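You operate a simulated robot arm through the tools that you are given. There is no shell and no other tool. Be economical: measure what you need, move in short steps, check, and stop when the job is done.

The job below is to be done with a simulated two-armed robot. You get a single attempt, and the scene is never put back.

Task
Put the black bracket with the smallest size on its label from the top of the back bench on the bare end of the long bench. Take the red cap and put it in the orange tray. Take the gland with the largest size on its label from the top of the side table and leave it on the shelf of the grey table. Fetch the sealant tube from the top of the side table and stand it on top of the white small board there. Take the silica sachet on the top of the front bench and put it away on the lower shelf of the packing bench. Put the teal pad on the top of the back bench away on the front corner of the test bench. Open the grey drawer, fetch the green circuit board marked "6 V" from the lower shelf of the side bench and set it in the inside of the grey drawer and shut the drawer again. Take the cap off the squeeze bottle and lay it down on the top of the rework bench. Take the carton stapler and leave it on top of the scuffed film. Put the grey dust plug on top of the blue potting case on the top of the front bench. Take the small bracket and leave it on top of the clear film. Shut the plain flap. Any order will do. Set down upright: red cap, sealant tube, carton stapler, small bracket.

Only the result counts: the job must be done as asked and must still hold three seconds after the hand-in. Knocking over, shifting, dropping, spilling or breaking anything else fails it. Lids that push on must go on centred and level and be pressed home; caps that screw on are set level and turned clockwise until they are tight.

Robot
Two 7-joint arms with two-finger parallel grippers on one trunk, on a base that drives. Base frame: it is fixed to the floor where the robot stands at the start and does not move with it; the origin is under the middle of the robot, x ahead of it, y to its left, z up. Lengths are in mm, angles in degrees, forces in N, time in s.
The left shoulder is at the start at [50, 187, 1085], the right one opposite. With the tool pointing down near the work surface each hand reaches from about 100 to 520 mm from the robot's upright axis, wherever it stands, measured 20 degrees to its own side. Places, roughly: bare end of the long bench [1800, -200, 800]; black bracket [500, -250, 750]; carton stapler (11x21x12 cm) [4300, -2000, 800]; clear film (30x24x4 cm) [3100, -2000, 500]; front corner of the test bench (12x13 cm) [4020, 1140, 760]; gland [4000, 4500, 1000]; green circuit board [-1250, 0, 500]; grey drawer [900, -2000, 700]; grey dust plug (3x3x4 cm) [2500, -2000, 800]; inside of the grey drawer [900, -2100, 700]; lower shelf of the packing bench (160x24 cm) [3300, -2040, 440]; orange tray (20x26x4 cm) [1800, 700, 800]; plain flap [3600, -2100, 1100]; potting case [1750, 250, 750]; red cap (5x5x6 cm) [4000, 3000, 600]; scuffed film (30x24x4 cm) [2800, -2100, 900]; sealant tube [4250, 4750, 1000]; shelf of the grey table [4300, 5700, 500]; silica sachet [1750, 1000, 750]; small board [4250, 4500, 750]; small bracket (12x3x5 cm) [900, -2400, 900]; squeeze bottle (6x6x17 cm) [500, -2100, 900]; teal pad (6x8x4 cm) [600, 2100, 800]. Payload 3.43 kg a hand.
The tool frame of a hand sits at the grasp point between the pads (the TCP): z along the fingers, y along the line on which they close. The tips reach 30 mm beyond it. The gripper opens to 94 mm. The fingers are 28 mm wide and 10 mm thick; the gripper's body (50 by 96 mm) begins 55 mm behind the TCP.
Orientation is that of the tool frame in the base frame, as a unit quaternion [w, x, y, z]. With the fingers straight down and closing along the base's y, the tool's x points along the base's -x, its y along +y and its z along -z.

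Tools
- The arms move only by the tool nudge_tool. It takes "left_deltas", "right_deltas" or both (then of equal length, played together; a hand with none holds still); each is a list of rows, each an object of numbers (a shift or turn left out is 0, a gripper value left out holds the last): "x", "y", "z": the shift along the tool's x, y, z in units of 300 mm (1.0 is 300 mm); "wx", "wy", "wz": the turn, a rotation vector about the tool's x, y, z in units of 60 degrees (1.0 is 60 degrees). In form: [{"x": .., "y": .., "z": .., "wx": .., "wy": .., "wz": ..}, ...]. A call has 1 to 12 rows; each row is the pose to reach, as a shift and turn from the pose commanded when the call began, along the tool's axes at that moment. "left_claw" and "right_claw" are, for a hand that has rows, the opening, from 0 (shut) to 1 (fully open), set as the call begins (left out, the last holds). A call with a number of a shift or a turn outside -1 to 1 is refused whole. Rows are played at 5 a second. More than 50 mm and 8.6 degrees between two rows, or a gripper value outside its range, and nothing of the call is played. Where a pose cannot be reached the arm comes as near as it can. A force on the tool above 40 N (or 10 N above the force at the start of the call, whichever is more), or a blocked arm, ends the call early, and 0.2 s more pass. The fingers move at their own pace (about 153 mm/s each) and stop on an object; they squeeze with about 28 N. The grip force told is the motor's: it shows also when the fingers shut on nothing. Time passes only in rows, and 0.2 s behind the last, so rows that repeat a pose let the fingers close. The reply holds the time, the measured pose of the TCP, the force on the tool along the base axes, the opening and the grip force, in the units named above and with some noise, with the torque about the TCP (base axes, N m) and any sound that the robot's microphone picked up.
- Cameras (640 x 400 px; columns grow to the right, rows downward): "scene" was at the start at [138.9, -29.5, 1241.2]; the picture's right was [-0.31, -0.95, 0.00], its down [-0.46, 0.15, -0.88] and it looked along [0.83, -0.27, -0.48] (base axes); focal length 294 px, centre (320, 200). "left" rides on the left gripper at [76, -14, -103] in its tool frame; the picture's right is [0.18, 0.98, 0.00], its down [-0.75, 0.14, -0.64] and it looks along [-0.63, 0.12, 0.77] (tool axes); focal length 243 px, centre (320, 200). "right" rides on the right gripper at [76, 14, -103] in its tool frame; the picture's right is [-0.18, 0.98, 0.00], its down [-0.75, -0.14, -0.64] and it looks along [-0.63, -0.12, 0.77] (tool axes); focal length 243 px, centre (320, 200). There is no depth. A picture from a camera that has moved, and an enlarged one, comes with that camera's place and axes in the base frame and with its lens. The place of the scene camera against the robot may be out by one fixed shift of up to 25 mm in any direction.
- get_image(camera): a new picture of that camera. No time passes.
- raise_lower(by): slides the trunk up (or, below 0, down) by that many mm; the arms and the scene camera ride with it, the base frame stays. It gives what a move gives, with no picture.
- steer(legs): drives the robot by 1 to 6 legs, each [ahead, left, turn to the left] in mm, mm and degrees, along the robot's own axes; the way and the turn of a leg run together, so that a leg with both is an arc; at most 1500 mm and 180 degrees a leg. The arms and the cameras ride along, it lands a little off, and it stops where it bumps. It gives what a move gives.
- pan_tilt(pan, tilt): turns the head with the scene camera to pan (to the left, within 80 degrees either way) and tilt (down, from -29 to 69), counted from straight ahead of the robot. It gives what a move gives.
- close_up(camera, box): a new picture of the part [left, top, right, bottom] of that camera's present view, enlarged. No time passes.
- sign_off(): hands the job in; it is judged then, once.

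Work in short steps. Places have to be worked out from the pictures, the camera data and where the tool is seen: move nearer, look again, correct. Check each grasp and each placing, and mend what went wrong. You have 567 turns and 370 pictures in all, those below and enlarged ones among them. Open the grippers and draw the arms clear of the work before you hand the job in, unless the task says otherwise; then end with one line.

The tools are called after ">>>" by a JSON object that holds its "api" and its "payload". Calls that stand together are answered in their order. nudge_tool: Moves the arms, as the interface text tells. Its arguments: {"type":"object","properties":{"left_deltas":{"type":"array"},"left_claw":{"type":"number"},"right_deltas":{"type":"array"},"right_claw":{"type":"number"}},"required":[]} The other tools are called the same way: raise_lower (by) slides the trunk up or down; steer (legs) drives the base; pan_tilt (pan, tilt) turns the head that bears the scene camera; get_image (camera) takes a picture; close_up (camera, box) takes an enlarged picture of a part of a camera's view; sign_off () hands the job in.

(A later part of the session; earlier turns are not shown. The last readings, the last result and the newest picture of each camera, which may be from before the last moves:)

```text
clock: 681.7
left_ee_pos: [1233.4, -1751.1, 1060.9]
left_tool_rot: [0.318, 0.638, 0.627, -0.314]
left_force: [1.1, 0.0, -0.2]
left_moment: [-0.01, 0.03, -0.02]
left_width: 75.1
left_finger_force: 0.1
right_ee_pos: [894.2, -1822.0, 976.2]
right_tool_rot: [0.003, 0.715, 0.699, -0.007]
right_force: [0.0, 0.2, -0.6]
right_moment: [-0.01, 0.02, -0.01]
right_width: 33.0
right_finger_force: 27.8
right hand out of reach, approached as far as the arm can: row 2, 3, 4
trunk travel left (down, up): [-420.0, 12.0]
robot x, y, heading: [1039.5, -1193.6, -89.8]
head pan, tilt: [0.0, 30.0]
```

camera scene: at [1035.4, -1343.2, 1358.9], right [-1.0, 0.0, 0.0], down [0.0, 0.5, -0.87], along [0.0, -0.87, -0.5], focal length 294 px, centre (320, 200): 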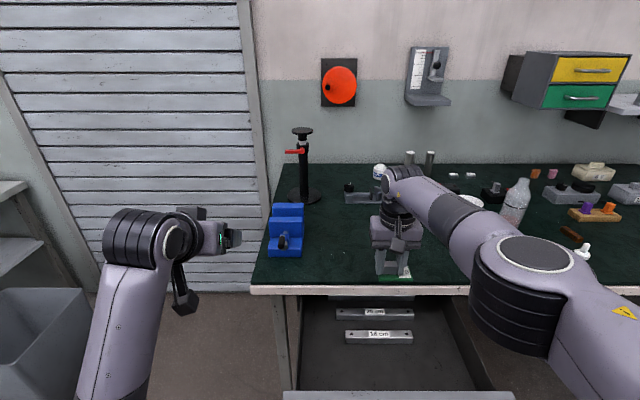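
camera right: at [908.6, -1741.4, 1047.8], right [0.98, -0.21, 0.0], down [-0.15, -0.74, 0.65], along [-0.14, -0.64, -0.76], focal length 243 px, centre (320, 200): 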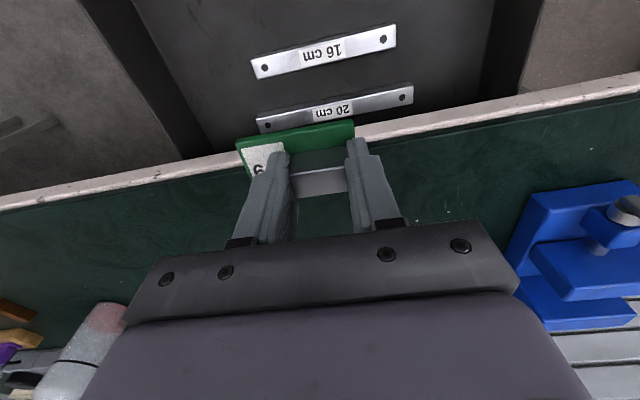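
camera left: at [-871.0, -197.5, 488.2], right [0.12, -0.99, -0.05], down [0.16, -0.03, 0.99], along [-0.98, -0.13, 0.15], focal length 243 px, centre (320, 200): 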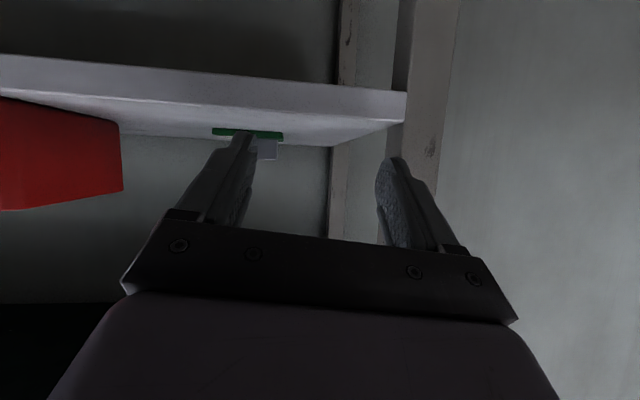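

The hand can't retract in this posture, but driving plus trunk motion suffices: I drive back 122 mm to be over the drawer, then lower with the trunk.

>>> {"api": "steer", "payload": {"legs": [[-128, 0, 0]]}}

>>> {"api": "raise_lower", "payload": {"by": -110}}

>>> {"api": "get_image", "payload": {"camera": "right"}}

>>> {"api": "pan_tilt", "payload": {"pan": -10, "tilt": 40}}

>>> {"api": "get_image", "payload": {"camera": "scene"}}

```text
clock: 683.0
left_ee_pos: [1233.9, -1624.8, 1062.0]
left_tool_rot: [0.319, 0.637, 0.627, -0.314]
left_force: [-0.7, -0.1, -0.1]
left_moment: [0.04, -0.01, -0.01]
left_width: 75.1
left_finger_force: 0.0
right_ee_pos: [894.6, -1695.1, 976.9]
right_tool_rot: [0.002, 0.715, 0.699, -0.007]
right_force: [0.0, 0.5, 0.2]
right_moment: [-0.01, 0.02, 0.0]
right_width: 33.1
right_finger_force: 27.8
trunk travel left (down, up): [-420.0, 12.0]
robot x, y, heading: [1039.4, -1069.5, -89.7]
head pan, tilt: [0.0, 30.0]
```

```text
clock: 684.4
left_ee_pos: [1233.4, -1624.8, 952.3]
left_tool_rot: [0.318, 0.638, 0.628, -0.314]
left_force: [-0.3, -0.3, -0.2]
left_moment: [0.01, -0.01, -0.01]
left_width: 75.1
left_finger_force: 0.0
right_ee_pos: [892.8, -1695.4, 865.4]
right_tool_rot: [0.003, 0.714, 0.7, -0.007]
right_force: [-0.2, 0.3, 0.1]
right_moment: [0.03, -0.01, -0.01]
right_width: 32.9
right_finger_force: 27.8
trunk travel left (down, up): [-310.0, 122.0]
robot x, y, heading: [1041.8, -1072.0, -89.6]
head pan, tilt: [0.0, 30.0]
```

```text
124 pictures are left
camera right: at [909.1, -1618.0, 967.3], right [0.98, -0.2, 0.0], down [-0.15, -0.74, 0.65], along [-0.14, -0.64, -0.76], focal length 243 px, centre (320, 200)
```

right: 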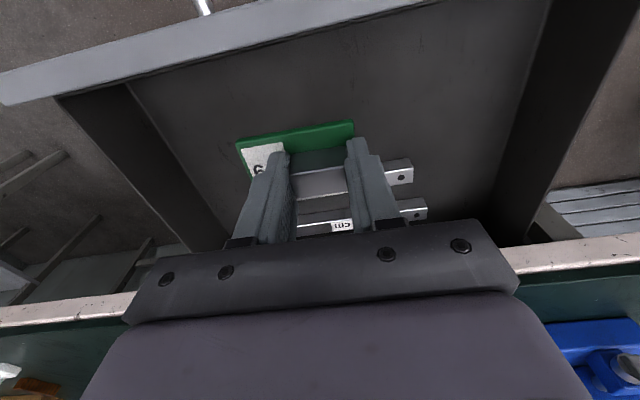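

```text
clock: 685.1
left_ee_pos: [1232.2, -1626.3, 950.7]
left_tool_rot: [0.319, 0.637, 0.628, -0.314]
left_force: [-0.2, 0.0, 0.4]
left_moment: [-0.01, 0.01, 0.02]
left_width: 75.4
left_finger_force: 0.0
right_ee_pos: [895.0, -1696.6, 865.3]
right_tool_rot: [0.002, 0.714, 0.7, -0.006]
right_force: [-0.1, 0.2, -0.5]
right_moment: [0.0, 0.02, 0.01]
right_width: 33.0
right_finger_force: 28.7
trunk travel left (down, up): [-310.0, 122.0]
robot x, y, heading: [1042.1, -1068.9, -89.7]
head pan, tilt: [-10.0, 40.0]
```

```text
123 pictures are left
camera scene: at [1020.3, -1210.6, 1233.6], right [-0.99, 0.17, 0.0], down [0.11, 0.63, -0.77], along [-0.13, -0.76, -0.64], focal length 294 px, centre (320, 200)
```

scene: 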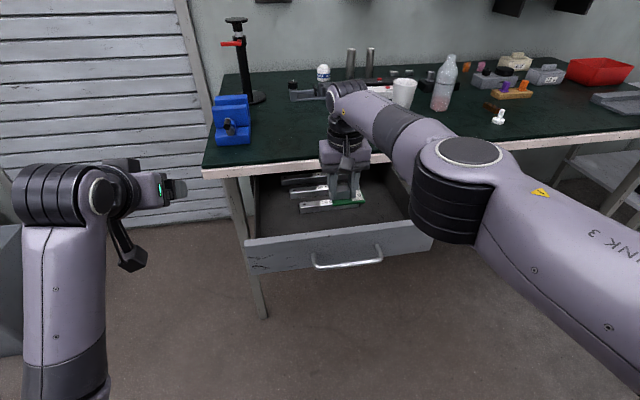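

Free floor between y≈-1648 and -1781. I drive 15 mm forward and lower with the trunk stepwise.

>>> {"api": "steer", "payload": {"legs": [[15, 0, 0]]}}

>>> {"api": "raise_lower", "payload": {"by": -65}}

>>> {"api": "get_image", "payload": {"camera": "right"}}

```text
clock: 685.9
left_ee_pos: [1233.6, -1640.7, 951.0]
left_tool_rot: [0.318, 0.637, 0.627, -0.315]
left_force: [-0.4, 0.0, -0.1]
left_moment: [-0.01, 0.02, -0.01]
left_width: 75.0
left_finger_force: 0.1
right_ee_pos: [892.6, -1711.3, 864.9]
right_tool_rot: [0.002, 0.714, 0.7, -0.006]
right_force: [-0.8, 0.3, -1.0]
right_moment: [-0.02, 0.01, -0.01]
right_width: 32.8
right_finger_force: 28.1
trunk travel left (down, up): [-310.0, 122.0]
robot x, y, heading: [1041.4, -1082.4, -89.9]
head pan, tilt: [-10.0, 40.0]
```

```text
clock: 687.0
left_ee_pos: [1233.9, -1640.7, 886.6]
left_tool_rot: [0.319, 0.637, 0.628, -0.313]
left_force: [0.2, 0.0, -0.3]
left_moment: [0.0, 0.01, -0.01]
left_width: 75.3
left_finger_force: 0.0
right_ee_pos: [894.0, -1711.2, 800.1]
right_tool_rot: [0.003, 0.715, 0.699, -0.006]
right_force: [0.3, 0.2, -0.6]
right_moment: [0.0, -0.02, 0.02]
right_width: 33.0
right_finger_force: 27.5
trunk travel left (down, up): [-245.0, 187.0]
robot x, y, heading: [1041.0, -1078.8, -89.7]
head pan, tilt: [-10.0, 40.0]
```

```text
122 pictures are left
camera right: at [909.1, -1632.8, 902.3], right [0.98, -0.21, 0.0], down [-0.15, -0.74, 0.65], along [-0.14, -0.64, -0.76], focal length 243 px, centre (320, 200)
```

right: 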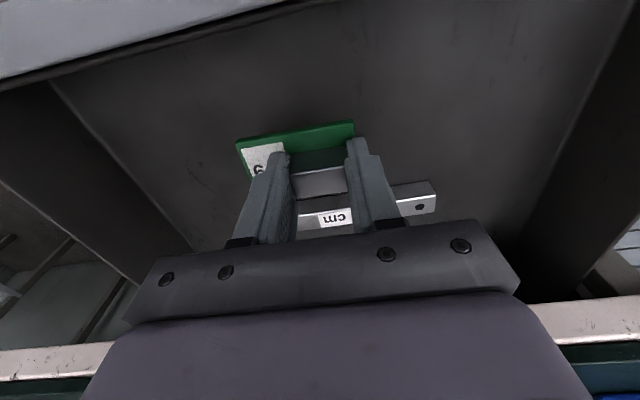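

I lower further with small trunk steps, watching the force.

>>> {"api": "raise_lower", "payload": {"by": -15}}

>>> {"api": "nudge_tool", "payload": {"right_deltas": [{"z": 0.014}, {"z": 0.028}, {"z": 0.042}, {"z": 0.056}, {"z": 0.07}, {"z": 0.084}, {"z": 0.098}]}}

>>> {"api": "get_image", "payload": {"camera": "right"}}

```text
clock: 687.6
left_ee_pos: [1234.2, -1640.6, 871.3]
left_tool_rot: [0.318, 0.638, 0.627, -0.314]
left_force: [0.1, -0.6, 0.2]
left_moment: [-0.01, -0.01, 0.02]
left_width: 75.2
left_finger_force: 0.0
right_ee_pos: [894.6, -1709.5, 785.8]
right_tool_rot: [0.002, 0.714, 0.7, -0.006]
right_force: [-0.2, 0.0, 0.2]
right_moment: [0.02, 0.03, -0.01]
right_width: 32.9
right_finger_force: 27.7
trunk travel left (down, up): [-230.0, 202.0]
robot x, y, heading: [1038.3, -1081.2, -89.8]
head pan, tilt: [-10.0, 40.0]
```

```text
clock: 689.2
left_ee_pos: [1235.3, -1641.4, 872.6]
left_tool_rot: [0.318, 0.638, 0.627, -0.315]
left_force: [0.0, 0.0, -0.4]
left_moment: [-0.06, 0.01, -0.04]
left_width: 75.2
left_finger_force: 0.0
right_ee_pos: [893.5, -1707.8, 757.0]
right_tool_rot: [0.004, 0.714, 0.7, -0.006]
right_force: [1.3, 0.4, 5.4]
right_moment: [-0.01, -0.18, -0.03]
right_width: 32.8
right_finger_force: 28.1
trunk travel left (down, up): [-230.0, 202.0]
robot x, y, heading: [1039.1, -1080.7, -89.9]
head pan, tilt: [-10.0, 40.0]
```

```text
121 pictures are left
camera right: at [908.7, -1630.4, 859.0], right [0.98, -0.21, 0.0], down [-0.16, -0.74, 0.65], along [-0.13, -0.64, -0.76], focal length 243 px, centre (320, 200)
```

right: 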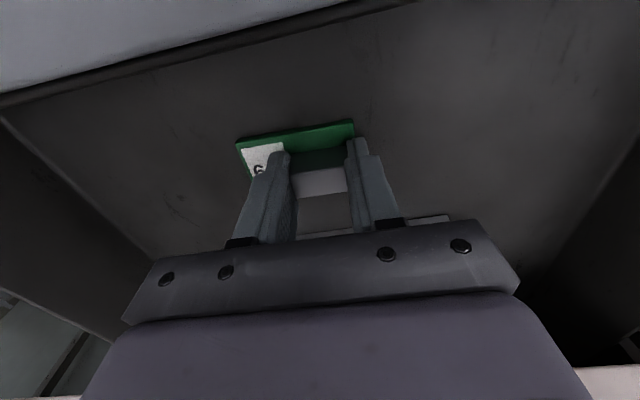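

Light contact (5 N). One more small step to confirm, then open and lift with the trunk.

>>> {"api": "nudge_tool", "payload": {"right_deltas": [{"z": 0.01}, {"z": 0.02}]}}

>>> {"api": "nudge_tool", "payload": {"right_deltas": [{"z": -0.008}, {"z": -0.008}, {"z": -0.008}], "right_claw": 0.6}}

>>> {"api": "raise_lower", "payload": {"by": 140}}

>>> {"api": "get_image", "payload": {"camera": "right"}}

```text
clock: 689.8
left_ee_pos: [1234.1, -1639.9, 872.0]
left_tool_rot: [0.32, 0.636, 0.627, -0.315]
left_force: [-0.8, 0.0, -0.1]
left_moment: [-0.02, 0.0, 0.02]
left_width: 75.2
left_finger_force: 0.1
right_ee_pos: [893.3, -1707.1, 756.7]
right_tool_rot: [0.005, 0.714, 0.7, -0.007]
right_force: [1.9, -1.1, 23.7]
right_moment: [0.22, -0.21, 0.01]
right_width: 33.0
right_finger_force: 28.1
right hand out of reach, approached as far as the arm can: row 1, 2
trunk travel left (down, up): [-230.0, 202.0]
robot x, y, heading: [1041.8, -1086.3, -89.9]
head pan, tilt: [-10.0, 40.0]
```

```text
clock: 690.6
left_ee_pos: [1232.7, -1638.9, 871.7]
left_tool_rot: [0.319, 0.637, 0.627, -0.315]
left_force: [-0.2, 0.5, 0.8]
left_moment: [0.01, 0.0, 0.02]
left_width: 75.2
left_finger_force: 0.0
right_ee_pos: [891.9, -1707.3, 756.8]
right_tool_rot: [0.003, 0.715, 0.699, -0.007]
right_force: [-6.6, -0.8, 16.5]
right_moment: [0.13, -0.04, 0.04]
right_width: 52.8
right_finger_force: 0.1
trunk travel left (down, up): [-230.0, 202.0]
robot x, y, heading: [1039.6, -1085.5, -89.9]
head pan, tilt: [-10.0, 40.0]
```

```text
clock: 692.3
left_ee_pos: [1234.1, -1641.3, 1011.8]
left_tool_rot: [0.319, 0.637, 0.628, -0.314]
left_force: [-0.2, -0.1, 0.1]
left_moment: [0.02, 0.02, 0.02]
left_width: 75.4
left_finger_force: 0.1
right_ee_pos: [892.8, -1707.0, 895.2]
right_tool_rot: [0.003, 0.714, 0.7, -0.007]
right_force: [-0.7, -0.7, -0.1]
right_moment: [0.04, 0.0, -0.02]
right_width: 56.5
right_finger_force: 0.1
trunk travel left (down, up): [-370.0, 62.0]
robot x, y, heading: [1044.6, -1078.5, -89.9]
head pan, tilt: [-10.0, 40.0]
```

```text
120 pictures are left
camera right: at [908.2, -1629.4, 997.0], right [0.98, -0.21, 0.0], down [-0.15, -0.74, 0.65], along [-0.14, -0.64, -0.76], focal length 243 px, centre (320, 200)
```

right: 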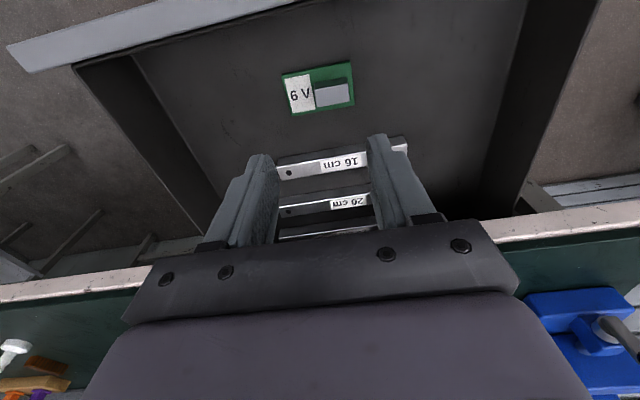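

Board lies flat in the drawer. Now I shut it: back off, close the fingers, lower them in front of the handle and push by driving.

>>> {"api": "steer", "payload": {"legs": [[-175, 0, 0]]}}

>>> {"api": "nudge_tool", "payload": {"right_deltas": [{"z": 0}, {"z": 0}, {"z": 0}], "right_claw": 0}}

>>> {"api": "raise_lower", "payload": {"by": -118}}

>>> {"api": "get_image", "payload": {"camera": "right"}}

>>> {"api": "get_image", "payload": {"camera": "scene"}}

```text
clock: 693.8
left_ee_pos: [1233.5, -1464.7, 1012.2]
left_tool_rot: [0.319, 0.637, 0.627, -0.315]
left_force: [-0.3, 0.0, 0.4]
left_moment: [0.01, 0.0, 0.0]
left_width: 75.2
left_finger_force: 0.1
right_ee_pos: [892.4, -1531.5, 894.9]
right_tool_rot: [0.003, 0.715, 0.699, -0.005]
right_force: [-0.1, 1.3, 0.6]
right_moment: [0.0, 0.01, -0.01]
right_width: 56.2
right_finger_force: 0.2
trunk travel left (down, up): [-370.0, 62.0]
robot x, y, heading: [1042.1, -905.9, -89.4]
head pan, tilt: [-10.0, 40.0]
```

```text
clock: 694.5
left_ee_pos: [1232.2, -1465.2, 1011.6]
left_tool_rot: [0.318, 0.637, 0.628, -0.314]
left_force: [0.4, 0.0, -0.5]
left_moment: [0.03, 0.01, -0.02]
left_width: 75.4
left_finger_force: 0.0
right_ee_pos: [891.1, -1531.4, 894.4]
right_tool_rot: [0.002, 0.714, 0.7, -0.006]
right_force: [0.1, -0.2, 0.1]
right_moment: [0.01, 0.01, -0.01]
right_width: 0.0
right_finger_force: 28.1
trunk travel left (down, up): [-370.0, 62.0]
robot x, y, heading: [1038.5, -910.8, -89.8]
head pan, tilt: [-10.0, 40.0]
```

```text
clock: 696.0
left_ee_pos: [1233.0, -1464.4, 893.6]
left_tool_rot: [0.319, 0.637, 0.628, -0.313]
left_force: [0.2, 0.3, -0.4]
left_moment: [0.01, -0.01, 0.05]
left_width: 75.4
left_finger_force: 0.0
right_ee_pos: [891.7, -1532.0, 777.6]
right_tool_rot: [0.003, 0.715, 0.7, -0.006]
right_force: [1.1, -0.3, 0.3]
right_moment: [-0.03, -0.02, 0.0]
right_width: 0.1
right_finger_force: 28.0
trunk travel left (down, up): [-252.0, 180.0]
robot x, y, heading: [1037.9, -905.5, -89.7]
head pan, tilt: [-10.0, 40.0]
```

```text
119 pictures are left
camera right: at [907.7, -1454.4, 879.3], right [0.98, -0.2, 0.0], down [-0.15, -0.74, 0.65], along [-0.14, -0.64, -0.76], focal length 243 px, centre (320, 200)
```

right: 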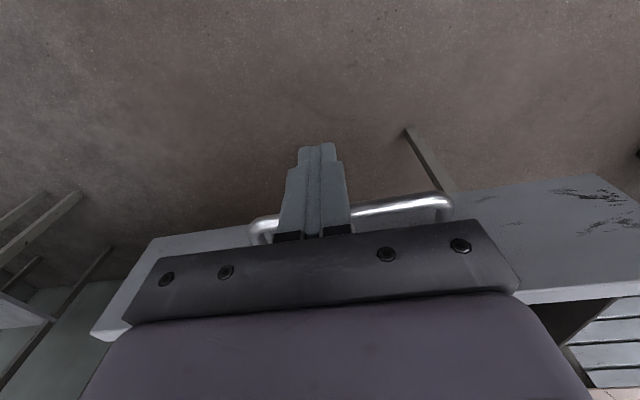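

```text
118 pictures are left
camera scene: at [1019.7, -1050.5, 1175.6], right [-0.99, 0.17, 0.0], down [0.11, 0.63, -0.77], along [-0.13, -0.76, -0.64], focal length 294 px, centre (320, 200)
```

scene: 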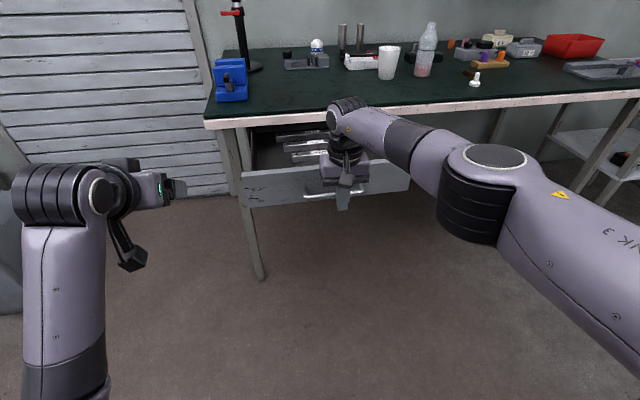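

Fingers are in front of the handle. I push forward.

>>> {"api": "steer", "payload": {"legs": [[120, 0, 0], [110, 0, 0]]}}

>>> {"api": "steer", "payload": {"legs": [[35, 0, 0]]}}

>>> {"api": "get_image", "payload": {"camera": "scene"}}

```text
clock: 698.1
left_ee_pos: [1234.0, -1694.5, 893.5]
left_tool_rot: [0.318, 0.638, 0.627, -0.315]
left_force: [-0.4, -0.8, -0.3]
left_moment: [0.03, -0.01, 0.0]
left_width: 75.1
left_finger_force: 0.1
right_ee_pos: [893.0, -1761.2, 777.1]
right_tool_rot: [0.002, 0.715, 0.699, -0.006]
right_force: [-0.6, 0.6, -0.2]
right_moment: [0.01, -0.03, -0.02]
right_width: 0.0
right_finger_force: 27.7
trunk travel left (down, up): [-252.0, 180.0]
robot x, y, heading: [1039.7, -1135.2, -89.9]
head pan, tilt: [-10.0, 40.0]
```

```text
clock: 698.9
left_ee_pos: [1233.8, -1729.2, 893.3]
left_tool_rot: [0.318, 0.638, 0.627, -0.314]
left_force: [-0.3, 0.4, -0.4]
left_moment: [0.02, 0.02, 0.01]
left_width: 75.2
left_finger_force: 0.1
right_ee_pos: [893.7, -1795.5, 776.0]
right_tool_rot: [0.002, 0.714, 0.7, -0.005]
right_force: [-0.6, -0.3, -0.2]
right_moment: [0.0, -0.02, 0.03]
right_width: 0.0
right_finger_force: 28.2
trunk travel left (down, up): [-252.0, 180.0]
robot x, y, heading: [1037.0, -1165.2, -89.9]
head pan, tilt: [-10.0, 40.0]
```

```text
117 pictures are left
camera scene: at [1020.7, -1314.6, 1175.4], right [-0.99, 0.17, 0.0], down [0.11, 0.63, -0.77], along [-0.13, -0.75, -0.64], focal length 294 px, centre (320, 200)
```

scene: 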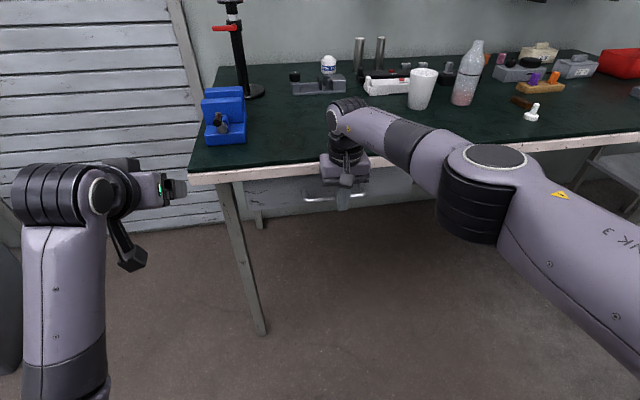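

Nearly shut; I push gently until it stops.

>>> {"api": "steer", "payload": {"legs": [[12, 0, 0], [10, 0, 0]]}}

>>> {"api": "steer", "payload": {"legs": [[12, 0, 0]]}}

>>> {"api": "get_image", "payload": {"camera": "right"}}

```text
clock: 700.1
left_ee_pos: [1233.3, -1744.2, 894.1]
left_tool_rot: [0.319, 0.637, 0.627, -0.315]
left_force: [0.1, 0.1, -0.4]
left_moment: [0.02, 0.04, 0.02]
left_width: 75.1
left_finger_force: 0.0
right_ee_pos: [893.6, -1806.0, 776.1]
right_tool_rot: [-0.007, 0.715, 0.699, 0.004]
right_force: [-1.0, 9.3, 10.2]
right_moment: [0.11, -0.01, 0.01]
right_width: 0.0
right_finger_force: 28.2
trunk travel left (down, up): [-252.0, 180.0]
robot x, y, heading: [1043.9, -1186.8, -89.8]
head pan, tilt: [-10.0, 40.0]
stopped in leg 2: the force on the tool passed its limit (the readings are from after the stop); the commanded pose is now the measured one
```

```text
clock: 700.9
left_ee_pos: [1232.5, -1750.1, 894.5]
left_tool_rot: [0.319, 0.638, 0.625, -0.317]
left_force: [0.2, 1.5, -0.2]
left_moment: [-0.02, -0.03, -0.01]
left_width: 75.0
left_finger_force: 0.1
right_ee_pos: [893.3, -1806.1, 778.4]
right_tool_rot: [-0.016, 0.715, 0.699, 0.011]
right_force: [-1.7, 12.7, 14.0]
right_moment: [0.28, -0.06, -0.08]
right_width: 0.3
right_finger_force: 27.8
trunk travel left (down, up): [-252.0, 180.0]
robot x, y, heading: [1042.2, -1194.6, -90.4]
head pan, tilt: [-10.0, 40.0]
stopped in leg 1: the force on the tool passed its limit (the readings are from after the stop); the commanded pose is now the measured one
```

```text
116 pictures are left
camera right: at [909.0, -1733.9, 884.1], right [0.98, -0.21, -0.01], down [-0.15, -0.77, 0.61], along [-0.14, -0.6, -0.79], focal length 243 px, centre (320, 200)
```

right: 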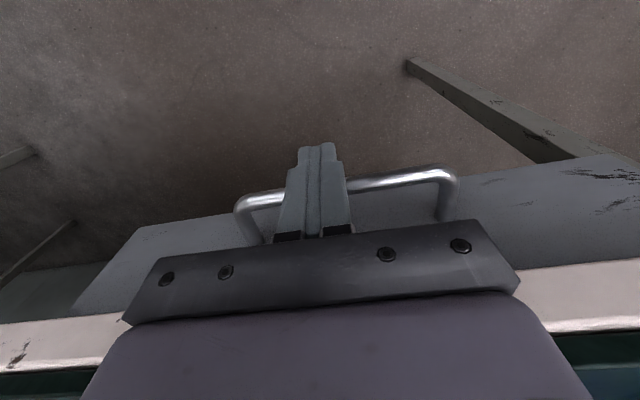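

Resistance at the expected position. I back off and compare the drawer front with its original shut look.

>>> {"api": "steer", "payload": {"legs": [[-300, 0, 0]]}}

>>> {"api": "pan_tilt", "payload": {"pan": 0, "tilt": 28}}

>>> {"api": "get_image", "payload": {"camera": "scene"}}

>>> {"api": "get_image", "payload": {"camera": "right"}}

```text
clock: 702.9
left_ee_pos: [1231.7, -1458.0, 893.8]
left_tool_rot: [0.318, 0.638, 0.627, -0.315]
left_force: [0.1, -0.1, -0.1]
left_moment: [0.0, -0.01, 0.03]
left_width: 75.1
left_finger_force: 0.1
right_ee_pos: [892.8, -1513.4, 776.2]
right_tool_rot: [-0.016, 0.715, 0.699, 0.012]
right_force: [0.4, 0.4, -0.7]
right_moment: [0.01, -0.03, 0.0]
right_width: 0.0
right_finger_force: 28.0
trunk travel left (down, up): [-252.0, 180.0]
robot x, y, heading: [1042.6, -897.4, -90.1]
head pan, tilt: [-10.0, 40.0]
```

```text
clock: 703.6
left_ee_pos: [1231.1, -1457.7, 893.6]
left_tool_rot: [0.318, 0.638, 0.627, -0.315]
left_force: [0.5, 0.7, 0.7]
left_moment: [0.03, 0.01, 0.0]
left_width: 75.3
left_finger_force: 0.0
right_ee_pos: [893.5, -1512.1, 776.5]
right_tool_rot: [-0.016, 0.715, 0.699, 0.011]
right_force: [0.1, -0.4, -0.2]
right_moment: [-0.01, 0.0, 0.02]
right_width: 0.2
right_finger_force: 28.0
trunk travel left (down, up): [-252.0, 180.0]
robot x, y, heading: [1038.5, -898.2, -90.1]
head pan, tilt: [0.0, 28.0]
```

```text
115 pictures are left
camera scene: at [1034.7, -1049.5, 1194.0], right [-1.0, 0.0, 0.0], down [0.0, 0.47, -0.88], along [0.0, -0.88, -0.47], focal length 294 px, centre (320, 200)
```

scene: 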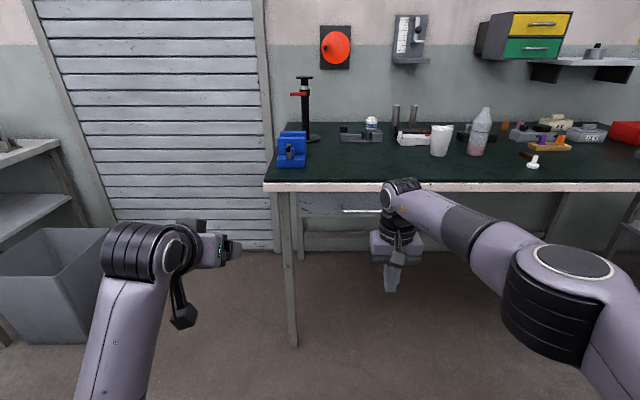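

```text
114 pictures are left
camera right: at [908.5, -1440.5, 881.2], right [0.98, -0.21, -0.01], down [-0.15, -0.77, 0.61], along [-0.14, -0.6, -0.79], focal length 243 px, centre (320, 200)
```

right: 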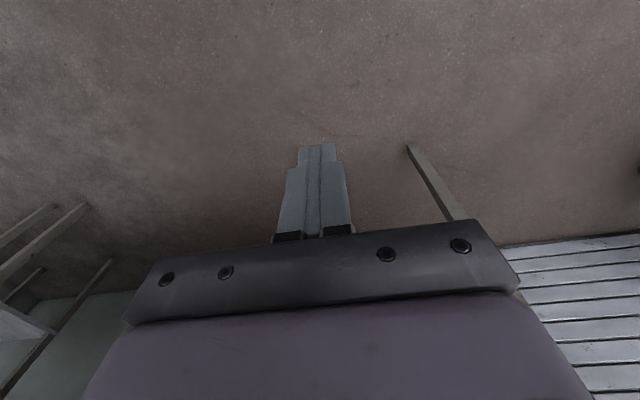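

I zoom on the drawer front to check it is flush.

>>> {"api": "close_up", "payload": {"camera": "scene", "box": [265, 170, 405, 250]}}

```text
4.57 times, centred on (335, 210) of scene
camera zoom: at [1034.7, -1049.5, 1194.0], right [-1.0, 0.0, 0.0], down [0.0, 0.47, -0.88], along [0.0, -0.88, -0.47], focal length 1346 px, centre (251, 154)
```

zoom: 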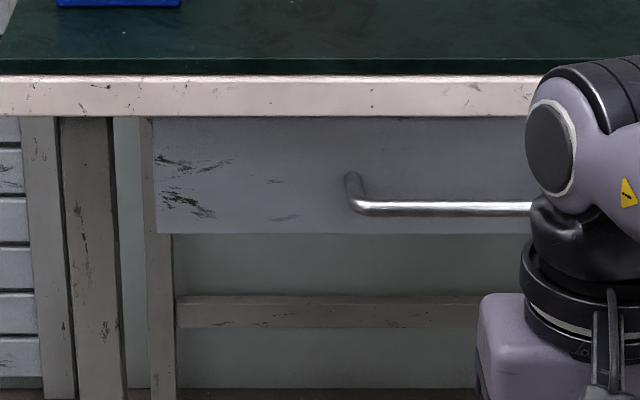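

The drawer is at its stop. Last: the teal pad on the back bench near (600,2100). I raise the trunk and drive round to it.

>>> {"api": "raise_lower", "payload": {"by": 180}}

>>> {"api": "steer", "payload": {"legs": [[0, -1390, 0], [0, 0, 90], [0, 1500, 0], [0, 1450, 0]]}}

>>> {"api": "pan_tilt", "payload": {"pan": 0, "tilt": 25}}

>>> {"api": "get_image", "payload": {"camera": "scene"}}

```text
clock: 705.6
left_ee_pos: [1233.0, -1457.6, 1073.0]
left_tool_rot: [0.318, 0.638, 0.626, -0.315]
left_force: [-0.2, 0.1, -0.2]
left_moment: [0.03, 0.02, -0.01]
left_width: 75.1
left_finger_force: 0.1
right_ee_pos: [893.8, -1512.4, 954.5]
right_tool_rot: [-0.016, 0.715, 0.699, 0.012]
right_force: [-0.5, 0.1, 0.6]
right_moment: [-0.01, -0.02, -0.03]
right_width: 0.0
right_finger_force: 28.0
trunk travel left (down, up): [-432.0, 0.0]
robot x, y, heading: [1040.1, -901.5, -89.8]
head pan, tilt: [0.0, 28.0]
```

```text
clock: 730.2
left_ee_pos: [198.4, 2250.9, 1075.1]
left_tool_rot: [0.448, 0.005, 0.894, 0.004]
left_force: [0.3, 0.1, -1.0]
left_moment: [-0.02, 0.0, -0.01]
left_width: 75.0
left_finger_force: 0.1
right_ee_pos: [257.4, 1910.8, 955.4]
right_tool_rot: [-0.019, 0.007, 1.0, -0.003]
right_force: [0.0, -0.9, -0.2]
right_moment: [0.01, -0.02, 0.03]
right_width: 0.0
right_finger_force: 28.7
trunk travel left (down, up): [-432.0, 0.0]
robot x, y, heading: [-356.9, 2055.6, 0.6]
head pan, tilt: [0.0, 28.0]
```

```text
clock: 730.8
left_ee_pos: [199.5, 2250.5, 1074.4]
left_tool_rot: [0.448, 0.006, 0.894, 0.003]
left_force: [-0.7, -0.2, 0.7]
left_moment: [0.02, -0.03, 0.03]
left_width: 75.1
left_finger_force: 0.1
right_ee_pos: [257.3, 1911.8, 955.7]
right_tool_rot: [-0.02, 0.006, 1.0, -0.003]
right_force: [-0.6, -0.7, 0.4]
right_moment: [0.01, -0.03, 0.01]
right_width: 0.1
right_finger_force: 28.1
trunk travel left (down, up): [-432.0, 0.0]
robot x, y, heading: [-356.1, 2054.0, 0.6]
head pan, tilt: [0.0, 25.0]
```

```text
112 pictures are left
camera scene: at [-214.6, 2053.8, 1378.8], right [0.01, -1.0, 0.0], down [-0.42, 0.0, -0.91], along [0.91, 0.01, -0.42], focal length 294 px, centre (320, 200)
```

scene: 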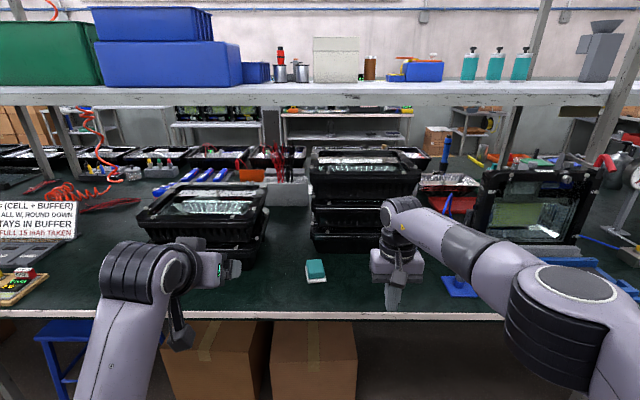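

Teal pad at about (555,2073). I line up the right hand, approach and look down.

>>> {"api": "steer", "payload": {"legs": [[0, 160, -0.6], [210, 0, 0]]}}

>>> {"api": "nudge_tool", "payload": {"right_deltas": [{"z": 0}, {"z": 0}], "right_claw": 1}}

>>> {"api": "get_image", "payload": {"camera": "right"}}

```text
clock: 733.5
left_ee_pos: [411.3, 2402.2, 1073.3]
left_tool_rot: [0.447, 0.01, 0.895, 0.002]
left_force: [0.8, 0.4, -0.6]
left_moment: [0.01, -0.02, 0.0]
left_width: 75.4
left_finger_force: 0.0
right_ee_pos: [466.0, 2063.7, 955.1]
right_tool_rot: [-0.019, 0.012, 1.0, -0.003]
right_force: [-0.6, -0.2, 0.3]
right_moment: [0.0, -0.03, 0.0]
right_width: 0.0
right_finger_force: 28.2
trunk travel left (down, up): [-432.0, 0.0]
robot x, y, heading: [-147.4, 2213.4, -0.0]
head pan, tilt: [0.0, 25.0]
```

```text
clock: 734.1
left_ee_pos: [411.7, 2403.4, 1073.3]
left_tool_rot: [0.448, 0.009, 0.894, 0.002]
left_force: [-0.4, -0.7, -0.1]
left_moment: [0.02, 0.01, -0.03]
left_width: 75.4
left_finger_force: 0.0
right_ee_pos: [465.3, 2064.2, 955.3]
right_tool_rot: [-0.019, 0.012, 1.0, -0.004]
right_force: [0.1, 0.5, -0.2]
right_moment: [0.01, -0.03, 0.02]
right_width: 94.0
right_finger_force: 0.1
trunk travel left (down, up): [-432.0, 0.0]
robot x, y, heading: [-146.1, 2215.2, 0.1]
head pan, tilt: [0.0, 25.0]
```

```text
111 pictures are left
camera right: at [392.7, 2080.8, 1061.3], right [0.21, 0.98, -0.01], down [0.77, -0.16, 0.61], along [0.6, -0.14, -0.79], focal length 243 px, centre (320, 200)
```

right: 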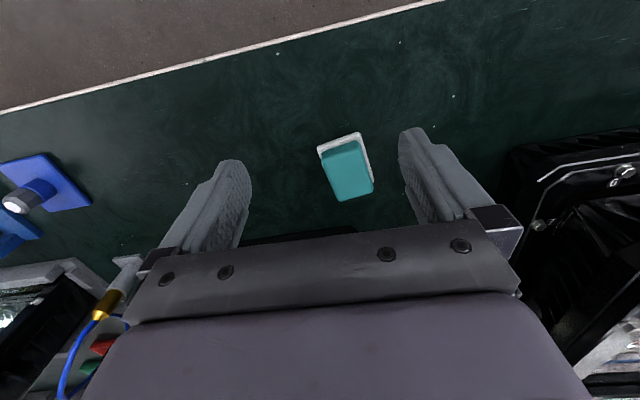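

The pad (teal on a light backing) is at (555,2077), aligned with the fingers. I drive over it and lower with the trunk.

>>> {"api": "steer", "payload": {"legs": [[90, 13, 0]]}}

>>> {"api": "raise_lower", "payload": {"by": -90}}

>>> {"api": "get_image", "payload": {"camera": "right"}}

```text
clock: 735.2
left_ee_pos: [499.6, 2416.5, 1073.1]
left_tool_rot: [0.447, 0.01, 0.895, 0.002]
left_force: [1.3, -0.6, 0.5]
left_moment: [-0.01, 0.03, 0.02]
left_width: 75.3
left_finger_force: 0.1
right_ee_pos: [554.8, 2076.9, 954.8]
right_tool_rot: [-0.021, 0.012, 1.0, -0.004]
right_force: [0.6, -0.3, -0.9]
right_moment: [0.02, 0.02, 0.01]
right_width: 94.1
right_finger_force: 0.0
trunk travel left (down, up): [-432.0, 0.0]
robot x, y, heading: [-59.4, 2226.6, -0.1]
head pan, tilt: [0.0, 25.0]
```

```text
clock: 736.4
left_ee_pos: [499.9, 2416.2, 984.1]
left_tool_rot: [0.448, 0.01, 0.894, 0.001]
left_force: [-0.1, 1.4, 0.0]
left_moment: [0.04, 0.02, 0.0]
left_width: 75.2
left_finger_force: 0.1
right_ee_pos: [553.5, 2077.2, 865.8]
right_tool_rot: [-0.019, 0.013, 1.0, -0.003]
right_force: [0.1, -0.8, 0.3]
right_moment: [0.01, 0.0, -0.03]
right_width: 94.2
right_finger_force: 0.2
trunk travel left (down, up): [-342.0, 90.0]
robot x, y, heading: [-63.9, 2222.8, -0.4]
head pan, tilt: [0.0, 25.0]
```

```text
110 pictures are left
camera right: at [481.3, 2093.7, 971.4], right [0.21, 0.98, -0.01], down [0.77, -0.16, 0.61], along [0.6, -0.14, -0.79], focal length 243 px, centre (320, 200)
```

right: 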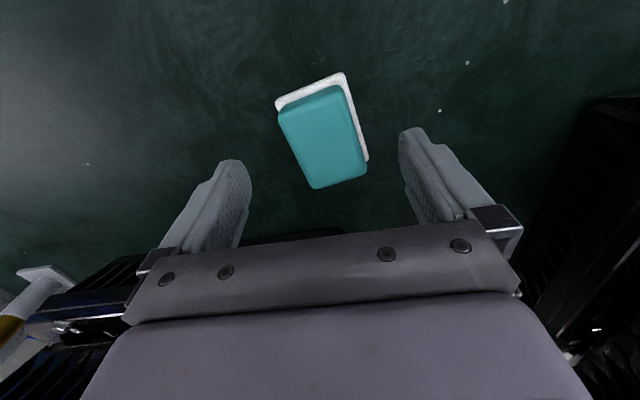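

Slightly rotated (~9°); I match that and lower to grip the teal part.

>>> {"api": "nudge_tool", "payload": {"right_deltas": [{"wz": -0.08}, {"wz": -0.15}]}}

>>> {"api": "raise_lower", "payload": {"by": -62}}

>>> {"api": "get_image", "payload": {"camera": "right"}}

```text
clock: 737.0
left_ee_pos: [499.9, 2414.9, 983.5]
left_tool_rot: [0.448, 0.01, 0.894, 0.001]
left_force: [-0.2, -0.1, -0.2]
left_moment: [-0.02, 0.02, 0.02]
left_width: 75.2
left_finger_force: 0.1
right_ee_pos: [554.6, 2075.8, 865.4]
right_tool_rot: [-0.02, -0.066, 0.998, -0.003]
right_force: [-0.9, -0.2, -0.2]
right_moment: [-0.02, 0.02, 0.04]
right_width: 94.3
right_finger_force: 0.0
trunk travel left (down, up): [-342.0, 90.0]
robot x, y, heading: [-63.5, 2229.1, -0.0]
head pan, tilt: [0.0, 25.0]
```

```text
clock: 738.1
left_ee_pos: [500.1, 2416.5, 921.4]
left_tool_rot: [0.448, 0.01, 0.894, 0.001]
left_force: [0.5, -0.4, 0.0]
left_moment: [0.01, -0.01, -0.03]
left_width: 75.3
left_finger_force: 0.0
right_ee_pos: [555.0, 2076.3, 801.8]
right_tool_rot: [-0.019, -0.066, 0.998, -0.001]
right_force: [0.0, -0.1, -0.7]
right_moment: [0.0, 0.02, -0.02]
right_width: 94.0
right_finger_force: 0.1
trunk travel left (down, up): [-280.0, 152.0]
robot x, y, heading: [-61.4, 2230.7, 0.1]
head pan, tilt: [0.0, 25.0]
```

```text
109 pictures are left
camera right: at [479.7, 2081.6, 909.4], right [0.05, 1.0, -0.01], down [0.79, -0.04, 0.61], along [0.61, -0.04, -0.79], focal length 243 px, centre (320, 200)
```

right: 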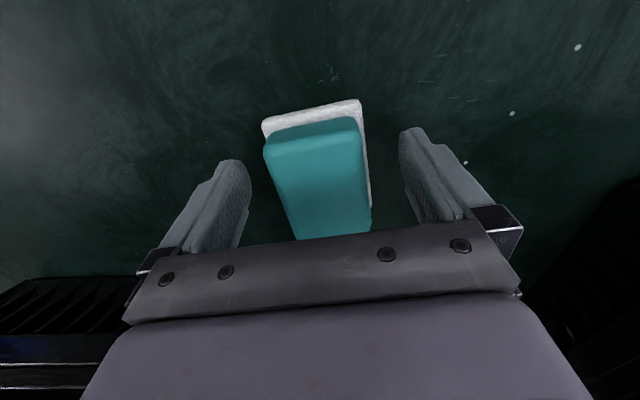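

Aligned. Close and lift with the trunk.

>>> {"api": "nudge_tool", "payload": {"right_deltas": [{"z": 0}, {"z": 0}, {"z": 0}], "right_claw": 0}}

>>> {"api": "raise_lower", "payload": {"by": 100}}

>>> {"api": "get_image", "payload": {"camera": "right"}}

```text
clock: 738.9
left_ee_pos: [498.2, 2415.6, 922.1]
left_tool_rot: [0.448, 0.01, 0.894, 0.001]
left_force: [-0.9, 0.7, 0.9]
left_moment: [0.01, 0.01, 0.02]
left_width: 75.2
left_finger_force: 0.0
right_ee_pos: [553.8, 2076.3, 806.1]
right_tool_rot: [-0.018, -0.066, 0.998, -0.001]
right_force: [1.9, -0.6, 11.6]
right_moment: [0.42, -0.18, 0.05]
right_width: 51.1
right_finger_force: 28.0
trunk travel left (down, up): [-280.0, 152.0]
robot x, y, heading: [-56.0, 2222.9, -0.2]
head pan, tilt: [0.0, 25.0]
```

```text
clock: 740.2
left_ee_pos: [500.1, 2414.9, 1021.1]
left_tool_rot: [0.448, 0.009, 0.894, 0.002]
left_force: [0.0, 0.5, 0.4]
left_moment: [-0.01, 0.0, 0.01]
left_width: 75.0
left_finger_force: 0.0
right_ee_pos: [554.4, 2077.0, 903.0]
right_tool_rot: [-0.019, -0.067, 0.998, -0.001]
right_force: [-0.6, -0.2, -1.2]
right_moment: [0.0, 0.05, 0.01]
right_width: 51.1
right_finger_force: 27.5
trunk travel left (down, up): [-380.0, 52.0]
robot x, y, heading: [-59.3, 2224.6, -0.1]
head pan, tilt: [0.0, 25.0]
```

```text
108 pictures are left
camera right: at [479.9, 2081.6, 1009.1], right [0.05, 1.0, -0.01], down [0.79, -0.04, 0.61], along [0.61, -0.04, -0.79], focal length 243 px, centre (320, 200)
```

right: 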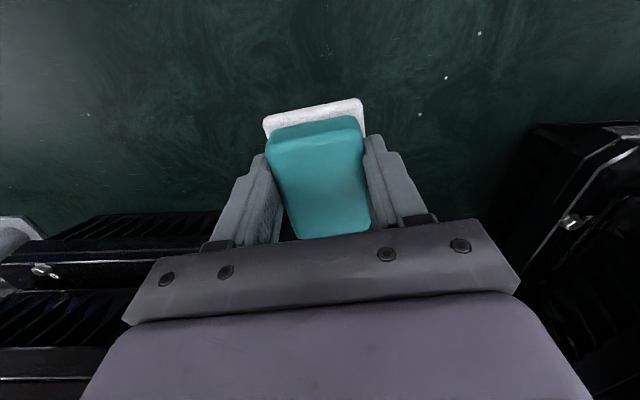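

The pad with its backing comes along as one piece. I carry it round to the test bench.

>>> {"api": "steer", "payload": {"legs": [[-300, 0, 0], [0, -1500, 0], [0, -1500, 0], [0, -230, 0], [1500, 0, 0], [1450, 0, 0]]}}

>>> {"api": "steer", "payload": {"legs": [[0, 1400, 0], [0, 850, 0], [250, 0, 0]]}}

>>> {"api": "pan_tilt", "payload": {"pan": -10, "tilt": 25}}

>>> {"api": "get_image", "payload": {"camera": "scene"}}

```text
clock: 771.4
left_ee_pos: [3157.8, -831.9, 1021.7]
left_tool_rot: [0.448, 0.014, 0.894, -0.001]
left_force: [0.5, -0.3, -1.2]
left_moment: [-0.01, 0.0, 0.01]
left_width: 75.2
left_finger_force: 0.0
right_ee_pos: [3209.0, -1170.6, 903.8]
right_tool_rot: [-0.019, -0.062, 0.998, 0.0]
right_force: [0.3, 0.3, -1.1]
right_moment: [0.01, 0.02, -0.02]
right_width: 51.0
right_finger_force: 27.3
trunk travel left (down, up): [-380.0, 52.0]
robot x, y, heading: [2601.5, -1016.3, -0.6]
head pan, tilt: [0.0, 25.0]
```

```text
clock: 784.0
left_ee_pos: [3414.5, 1433.3, 1021.9]
left_tool_rot: [0.448, 0.006, 0.894, 0.003]
left_force: [0.4, 0.5, -1.4]
left_moment: [-0.02, 0.0, -0.01]
left_width: 75.2
left_finger_force: 0.0
right_ee_pos: [3472.2, 1095.3, 902.8]
right_tool_rot: [-0.02, -0.071, 0.997, -0.002]
right_force: [-0.3, -0.5, -0.5]
right_moment: [-0.02, 0.01, 0.01]
right_width: 50.7
right_finger_force: 27.8
trunk travel left (down, up): [-380.0, 52.0]
robot x, y, heading: [2856.8, 1237.2, 0.5]
head pan, tilt: [0.0, 25.0]
```

```text
clock: 784.7
left_ee_pos: [3415.6, 1433.0, 1022.2]
left_tool_rot: [0.447, 0.006, 0.894, 0.004]
left_force: [0.5, 0.8, -0.6]
left_moment: [0.02, 0.0, 0.0]
left_width: 74.9
left_finger_force: 0.1
right_ee_pos: [3472.4, 1092.9, 903.1]
right_tool_rot: [-0.019, -0.07, 0.997, -0.002]
right_force: [0.2, -0.2, -1.1]
right_moment: [0.01, 0.02, 0.0]
right_width: 51.2
right_finger_force: 27.7
trunk travel left (down, up): [-380.0, 52.0]
robot x, y, heading: [2858.3, 1239.7, 0.6]
head pan, tilt: [-10.0, 25.0]
```

```text
107 pictures are left
camera scene: at [3000.0, 1222.0, 1326.8], right [-0.17, -0.99, 0.0], down [-0.42, 0.07, -0.91], along [0.89, -0.15, -0.42], focal length 294 px, centre (320, 200)
```

scene: 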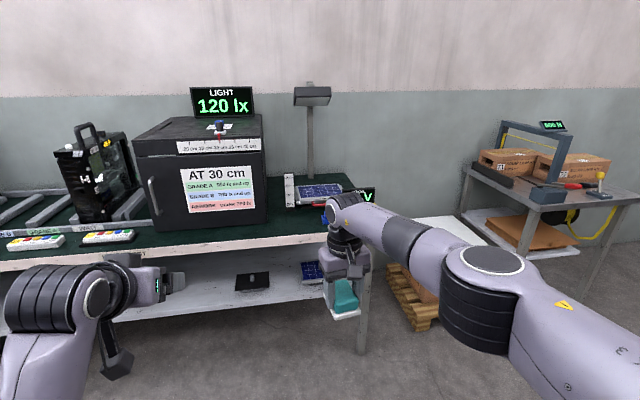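

I zoom on the target corner area around (4020,1140).

>>> {"api": "close_up", "payload": {"camera": "scene", "box": [230, 160, 410, 290]}}

```text
3.08 times, centred on (320, 225) of scene
camera zoom: at [3000.0, 1222.0, 1326.8], right [-0.17, -0.99, 0.0], down [-0.42, 0.07, -0.91], along [0.89, -0.15, -0.42], focal length 906 px, centre (320, 123)
```

zoom: 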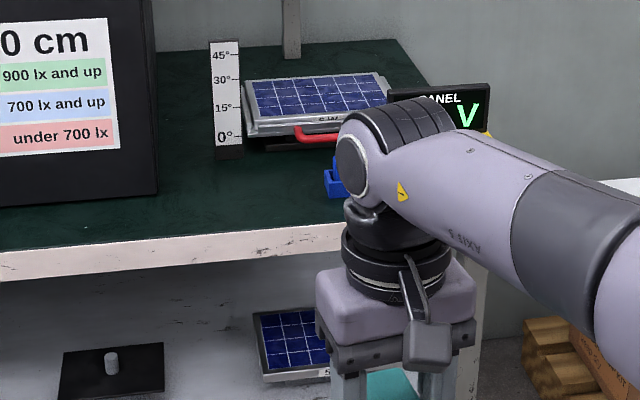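

Target area is free. I retract the left hand a bit (a tall box stands there), then drive the pad over the corner.

>>> {"api": "nudge_tool", "payload": {"left_deltas": [{"z": -0.1}, {"z": -0.2}, {"z": -0.3}, {"z": -0.4}]}}

>>> {"api": "steer", "payload": {"legs": [[0, 47, -0.6], [400, 0, 0]]}}

>>> {"api": "get_image", "payload": {"camera": "right"}}

>>> {"api": "get_image", "payload": {"camera": "scene"}}

```text
clock: 785.7
left_ee_pos: [3316.0, 1432.9, 1094.6]
left_tool_rot: [0.447, 0.007, 0.894, 0.003]
left_force: [-0.4, 0.0, 0.6]
left_moment: [0.01, -0.02, 0.02]
left_width: 75.2
left_finger_force: 0.2
right_ee_pos: [3472.4, 1093.5, 904.1]
right_tool_rot: [-0.019, -0.071, 0.997, -0.001]
right_force: [0.0, 0.2, -1.2]
right_moment: [0.02, -0.02, 0.01]
right_width: 50.9
right_finger_force: 27.8
trunk travel left (down, up): [-380.0, 52.0]
robot x, y, heading: [2854.8, 1239.1, 0.4]
head pan, tilt: [-10.0, 25.0]
```

```text
clock: 788.6
left_ee_pos: [3714.4, 1474.6, 1093.1]
left_tool_rot: [0.448, 0.011, 0.894, 0.001]
left_force: [0.1, 0.6, -0.3]
left_moment: [0.0, -0.03, 0.02]
left_width: 75.1
left_finger_force: 0.0
right_ee_pos: [3865.1, 1133.5, 904.2]
right_tool_rot: [-0.02, -0.065, 0.998, -0.002]
right_force: [-0.5, -0.7, -0.6]
right_moment: [0.0, 0.04, 0.01]
right_width: 51.2
right_finger_force: 28.1
trunk travel left (down, up): [-380.0, 52.0]
robot x, y, heading: [3251.6, 1284.1, -0.3]
head pan, tilt: [-10.0, 25.0]
```

```text
105 pictures are left
camera right: at [3790.3, 1139.5, 1009.1], right [0.05, 1.0, -0.01], down [0.79, -0.04, 0.61], along [0.61, -0.04, -0.79], focal length 243 px, centre (320, 200)
```

right: 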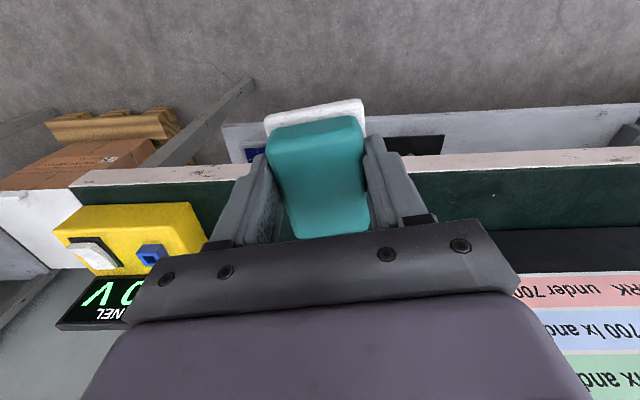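

```text
104 pictures are left
camera scene: at [3394.3, 1266.6, 1326.8], right [-0.18, -0.98, 0.0], down [-0.42, 0.07, -0.91], along [0.89, -0.16, -0.42], focal length 294 px, centre (320, 200)
```

scene: 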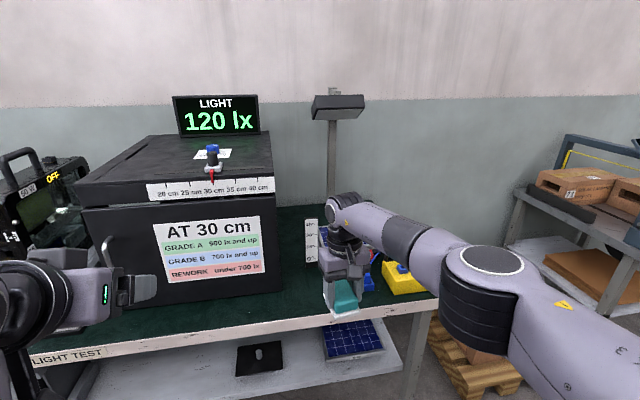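

Clear. I drive 155 mm ahead and lower with the trunk.

>>> {"api": "steer", "payload": {"legs": [[155, 5, 0.3]]}}

>>> {"api": "raise_lower", "payload": {"by": -75}}

>>> {"api": "get_image", "payload": {"camera": "right"}}

>>> {"api": "close_up", "payload": {"camera": "scene", "box": [260, 190, 460, 350]}}

```text
clock: 790.0
left_ee_pos: [3869.3, 1480.9, 1093.6]
left_tool_rot: [0.447, 0.009, 0.894, 0.001]
left_force: [0.5, -0.1, 0.1]
left_moment: [-0.01, -0.02, -0.01]
left_width: 75.4
left_finger_force: 0.0
right_ee_pos: [4020.7, 1142.4, 903.2]
right_tool_rot: [-0.019, -0.068, 0.997, -0.002]
right_force: [0.1, -0.3, -0.4]
right_moment: [0.0, 0.02, -0.02]
right_width: 51.0
right_finger_force: 27.6
trunk travel left (down, up): [-380.0, 52.0]
robot x, y, heading: [3404.5, 1288.2, 0.1]
head pan, tilt: [-10.0, 25.0]
```

```text
clock: 791.2
left_ee_pos: [3867.3, 1480.8, 1019.6]
left_tool_rot: [0.448, 0.008, 0.894, 0.003]
left_force: [0.6, -0.2, -0.2]
left_moment: [0.0, -0.02, -0.01]
left_width: 75.5
left_finger_force: 0.1
right_ee_pos: [4019.4, 1141.5, 829.0]
right_tool_rot: [-0.019, -0.068, 0.998, -0.003]
right_force: [-0.5, 0.4, -0.4]
right_moment: [0.0, -0.04, -0.01]
right_width: 50.8
right_finger_force: 28.1
trunk travel left (down, up): [-305.0, 127.0]
robot x, y, heading: [3403.3, 1288.6, 0.1]
head pan, tilt: [-10.0, 25.0]
```

```text
103 pictures are left
camera right: at [3945.5, 1147.4, 934.5], right [0.05, 1.0, -0.01], down [0.79, -0.03, 0.61], along [0.61, -0.04, -0.79], focal length 243 px, centre (320, 200)
```

right: 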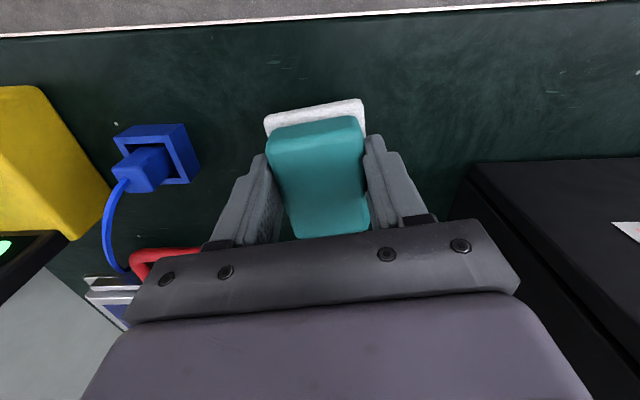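

```text
2.50 times, centred on (360, 270) of scene
camera zoom: at [3548.5, 1272.3, 1251.9], right [-0.17, -0.99, 0.0], down [-0.42, 0.07, -0.91], along [0.89, -0.16, -0.42], focal length 736 px, centre (220, 25)
```

zoom: 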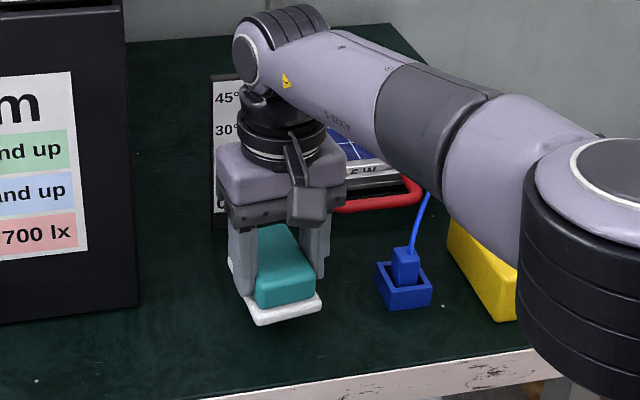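

Well placed, clear of the blue socket and the box. I lower to contact.

>>> {"api": "raise_lower", "payload": {"by": -15}}

>>> {"api": "nudge_tool", "payload": {"right_deltas": [{"z": 0.013}, {"z": 0.026}, {"z": 0.039}, {"z": 0.052}]}}

```text
clock: 791.8
left_ee_pos: [3867.8, 1481.7, 1003.9]
left_tool_rot: [0.448, 0.008, 0.894, 0.003]
left_force: [0.0, -0.2, 0.4]
left_moment: [-0.01, 0.02, 0.02]
left_width: 75.1
left_finger_force: 0.1
right_ee_pos: [4019.9, 1142.0, 813.5]
right_tool_rot: [-0.019, -0.069, 0.997, -0.002]
right_force: [0.5, -0.5, -1.0]
right_moment: [0.0, -0.01, -0.02]
right_width: 50.9
right_finger_force: 28.2
trunk travel left (down, up): [-290.0, 142.0]
robot x, y, heading: [3408.2, 1290.4, 0.1]
head pan, tilt: [-10.0, 25.0]
```

```text
clock: 792.8
left_ee_pos: [3865.1, 1481.4, 1006.3]
left_tool_rot: [0.45, 0.007, 0.893, 0.003]
left_force: [-0.3, -0.1, 0.6]
left_moment: [-0.03, -0.01, 0.02]
left_width: 75.3
left_finger_force: 0.0
right_ee_pos: [4019.5, 1143.0, 805.9]
right_tool_rot: [-0.013, -0.068, 0.998, -0.002]
right_force: [-2.0, -1.7, 34.8]
right_moment: [0.16, 0.02, -0.09]
right_width: 51.0
right_finger_force: 28.0
trunk travel left (down, up): [-290.0, 142.0]
robot x, y, heading: [3407.4, 1288.4, -0.1]
head pan, tilt: [-10.0, 25.0]
```

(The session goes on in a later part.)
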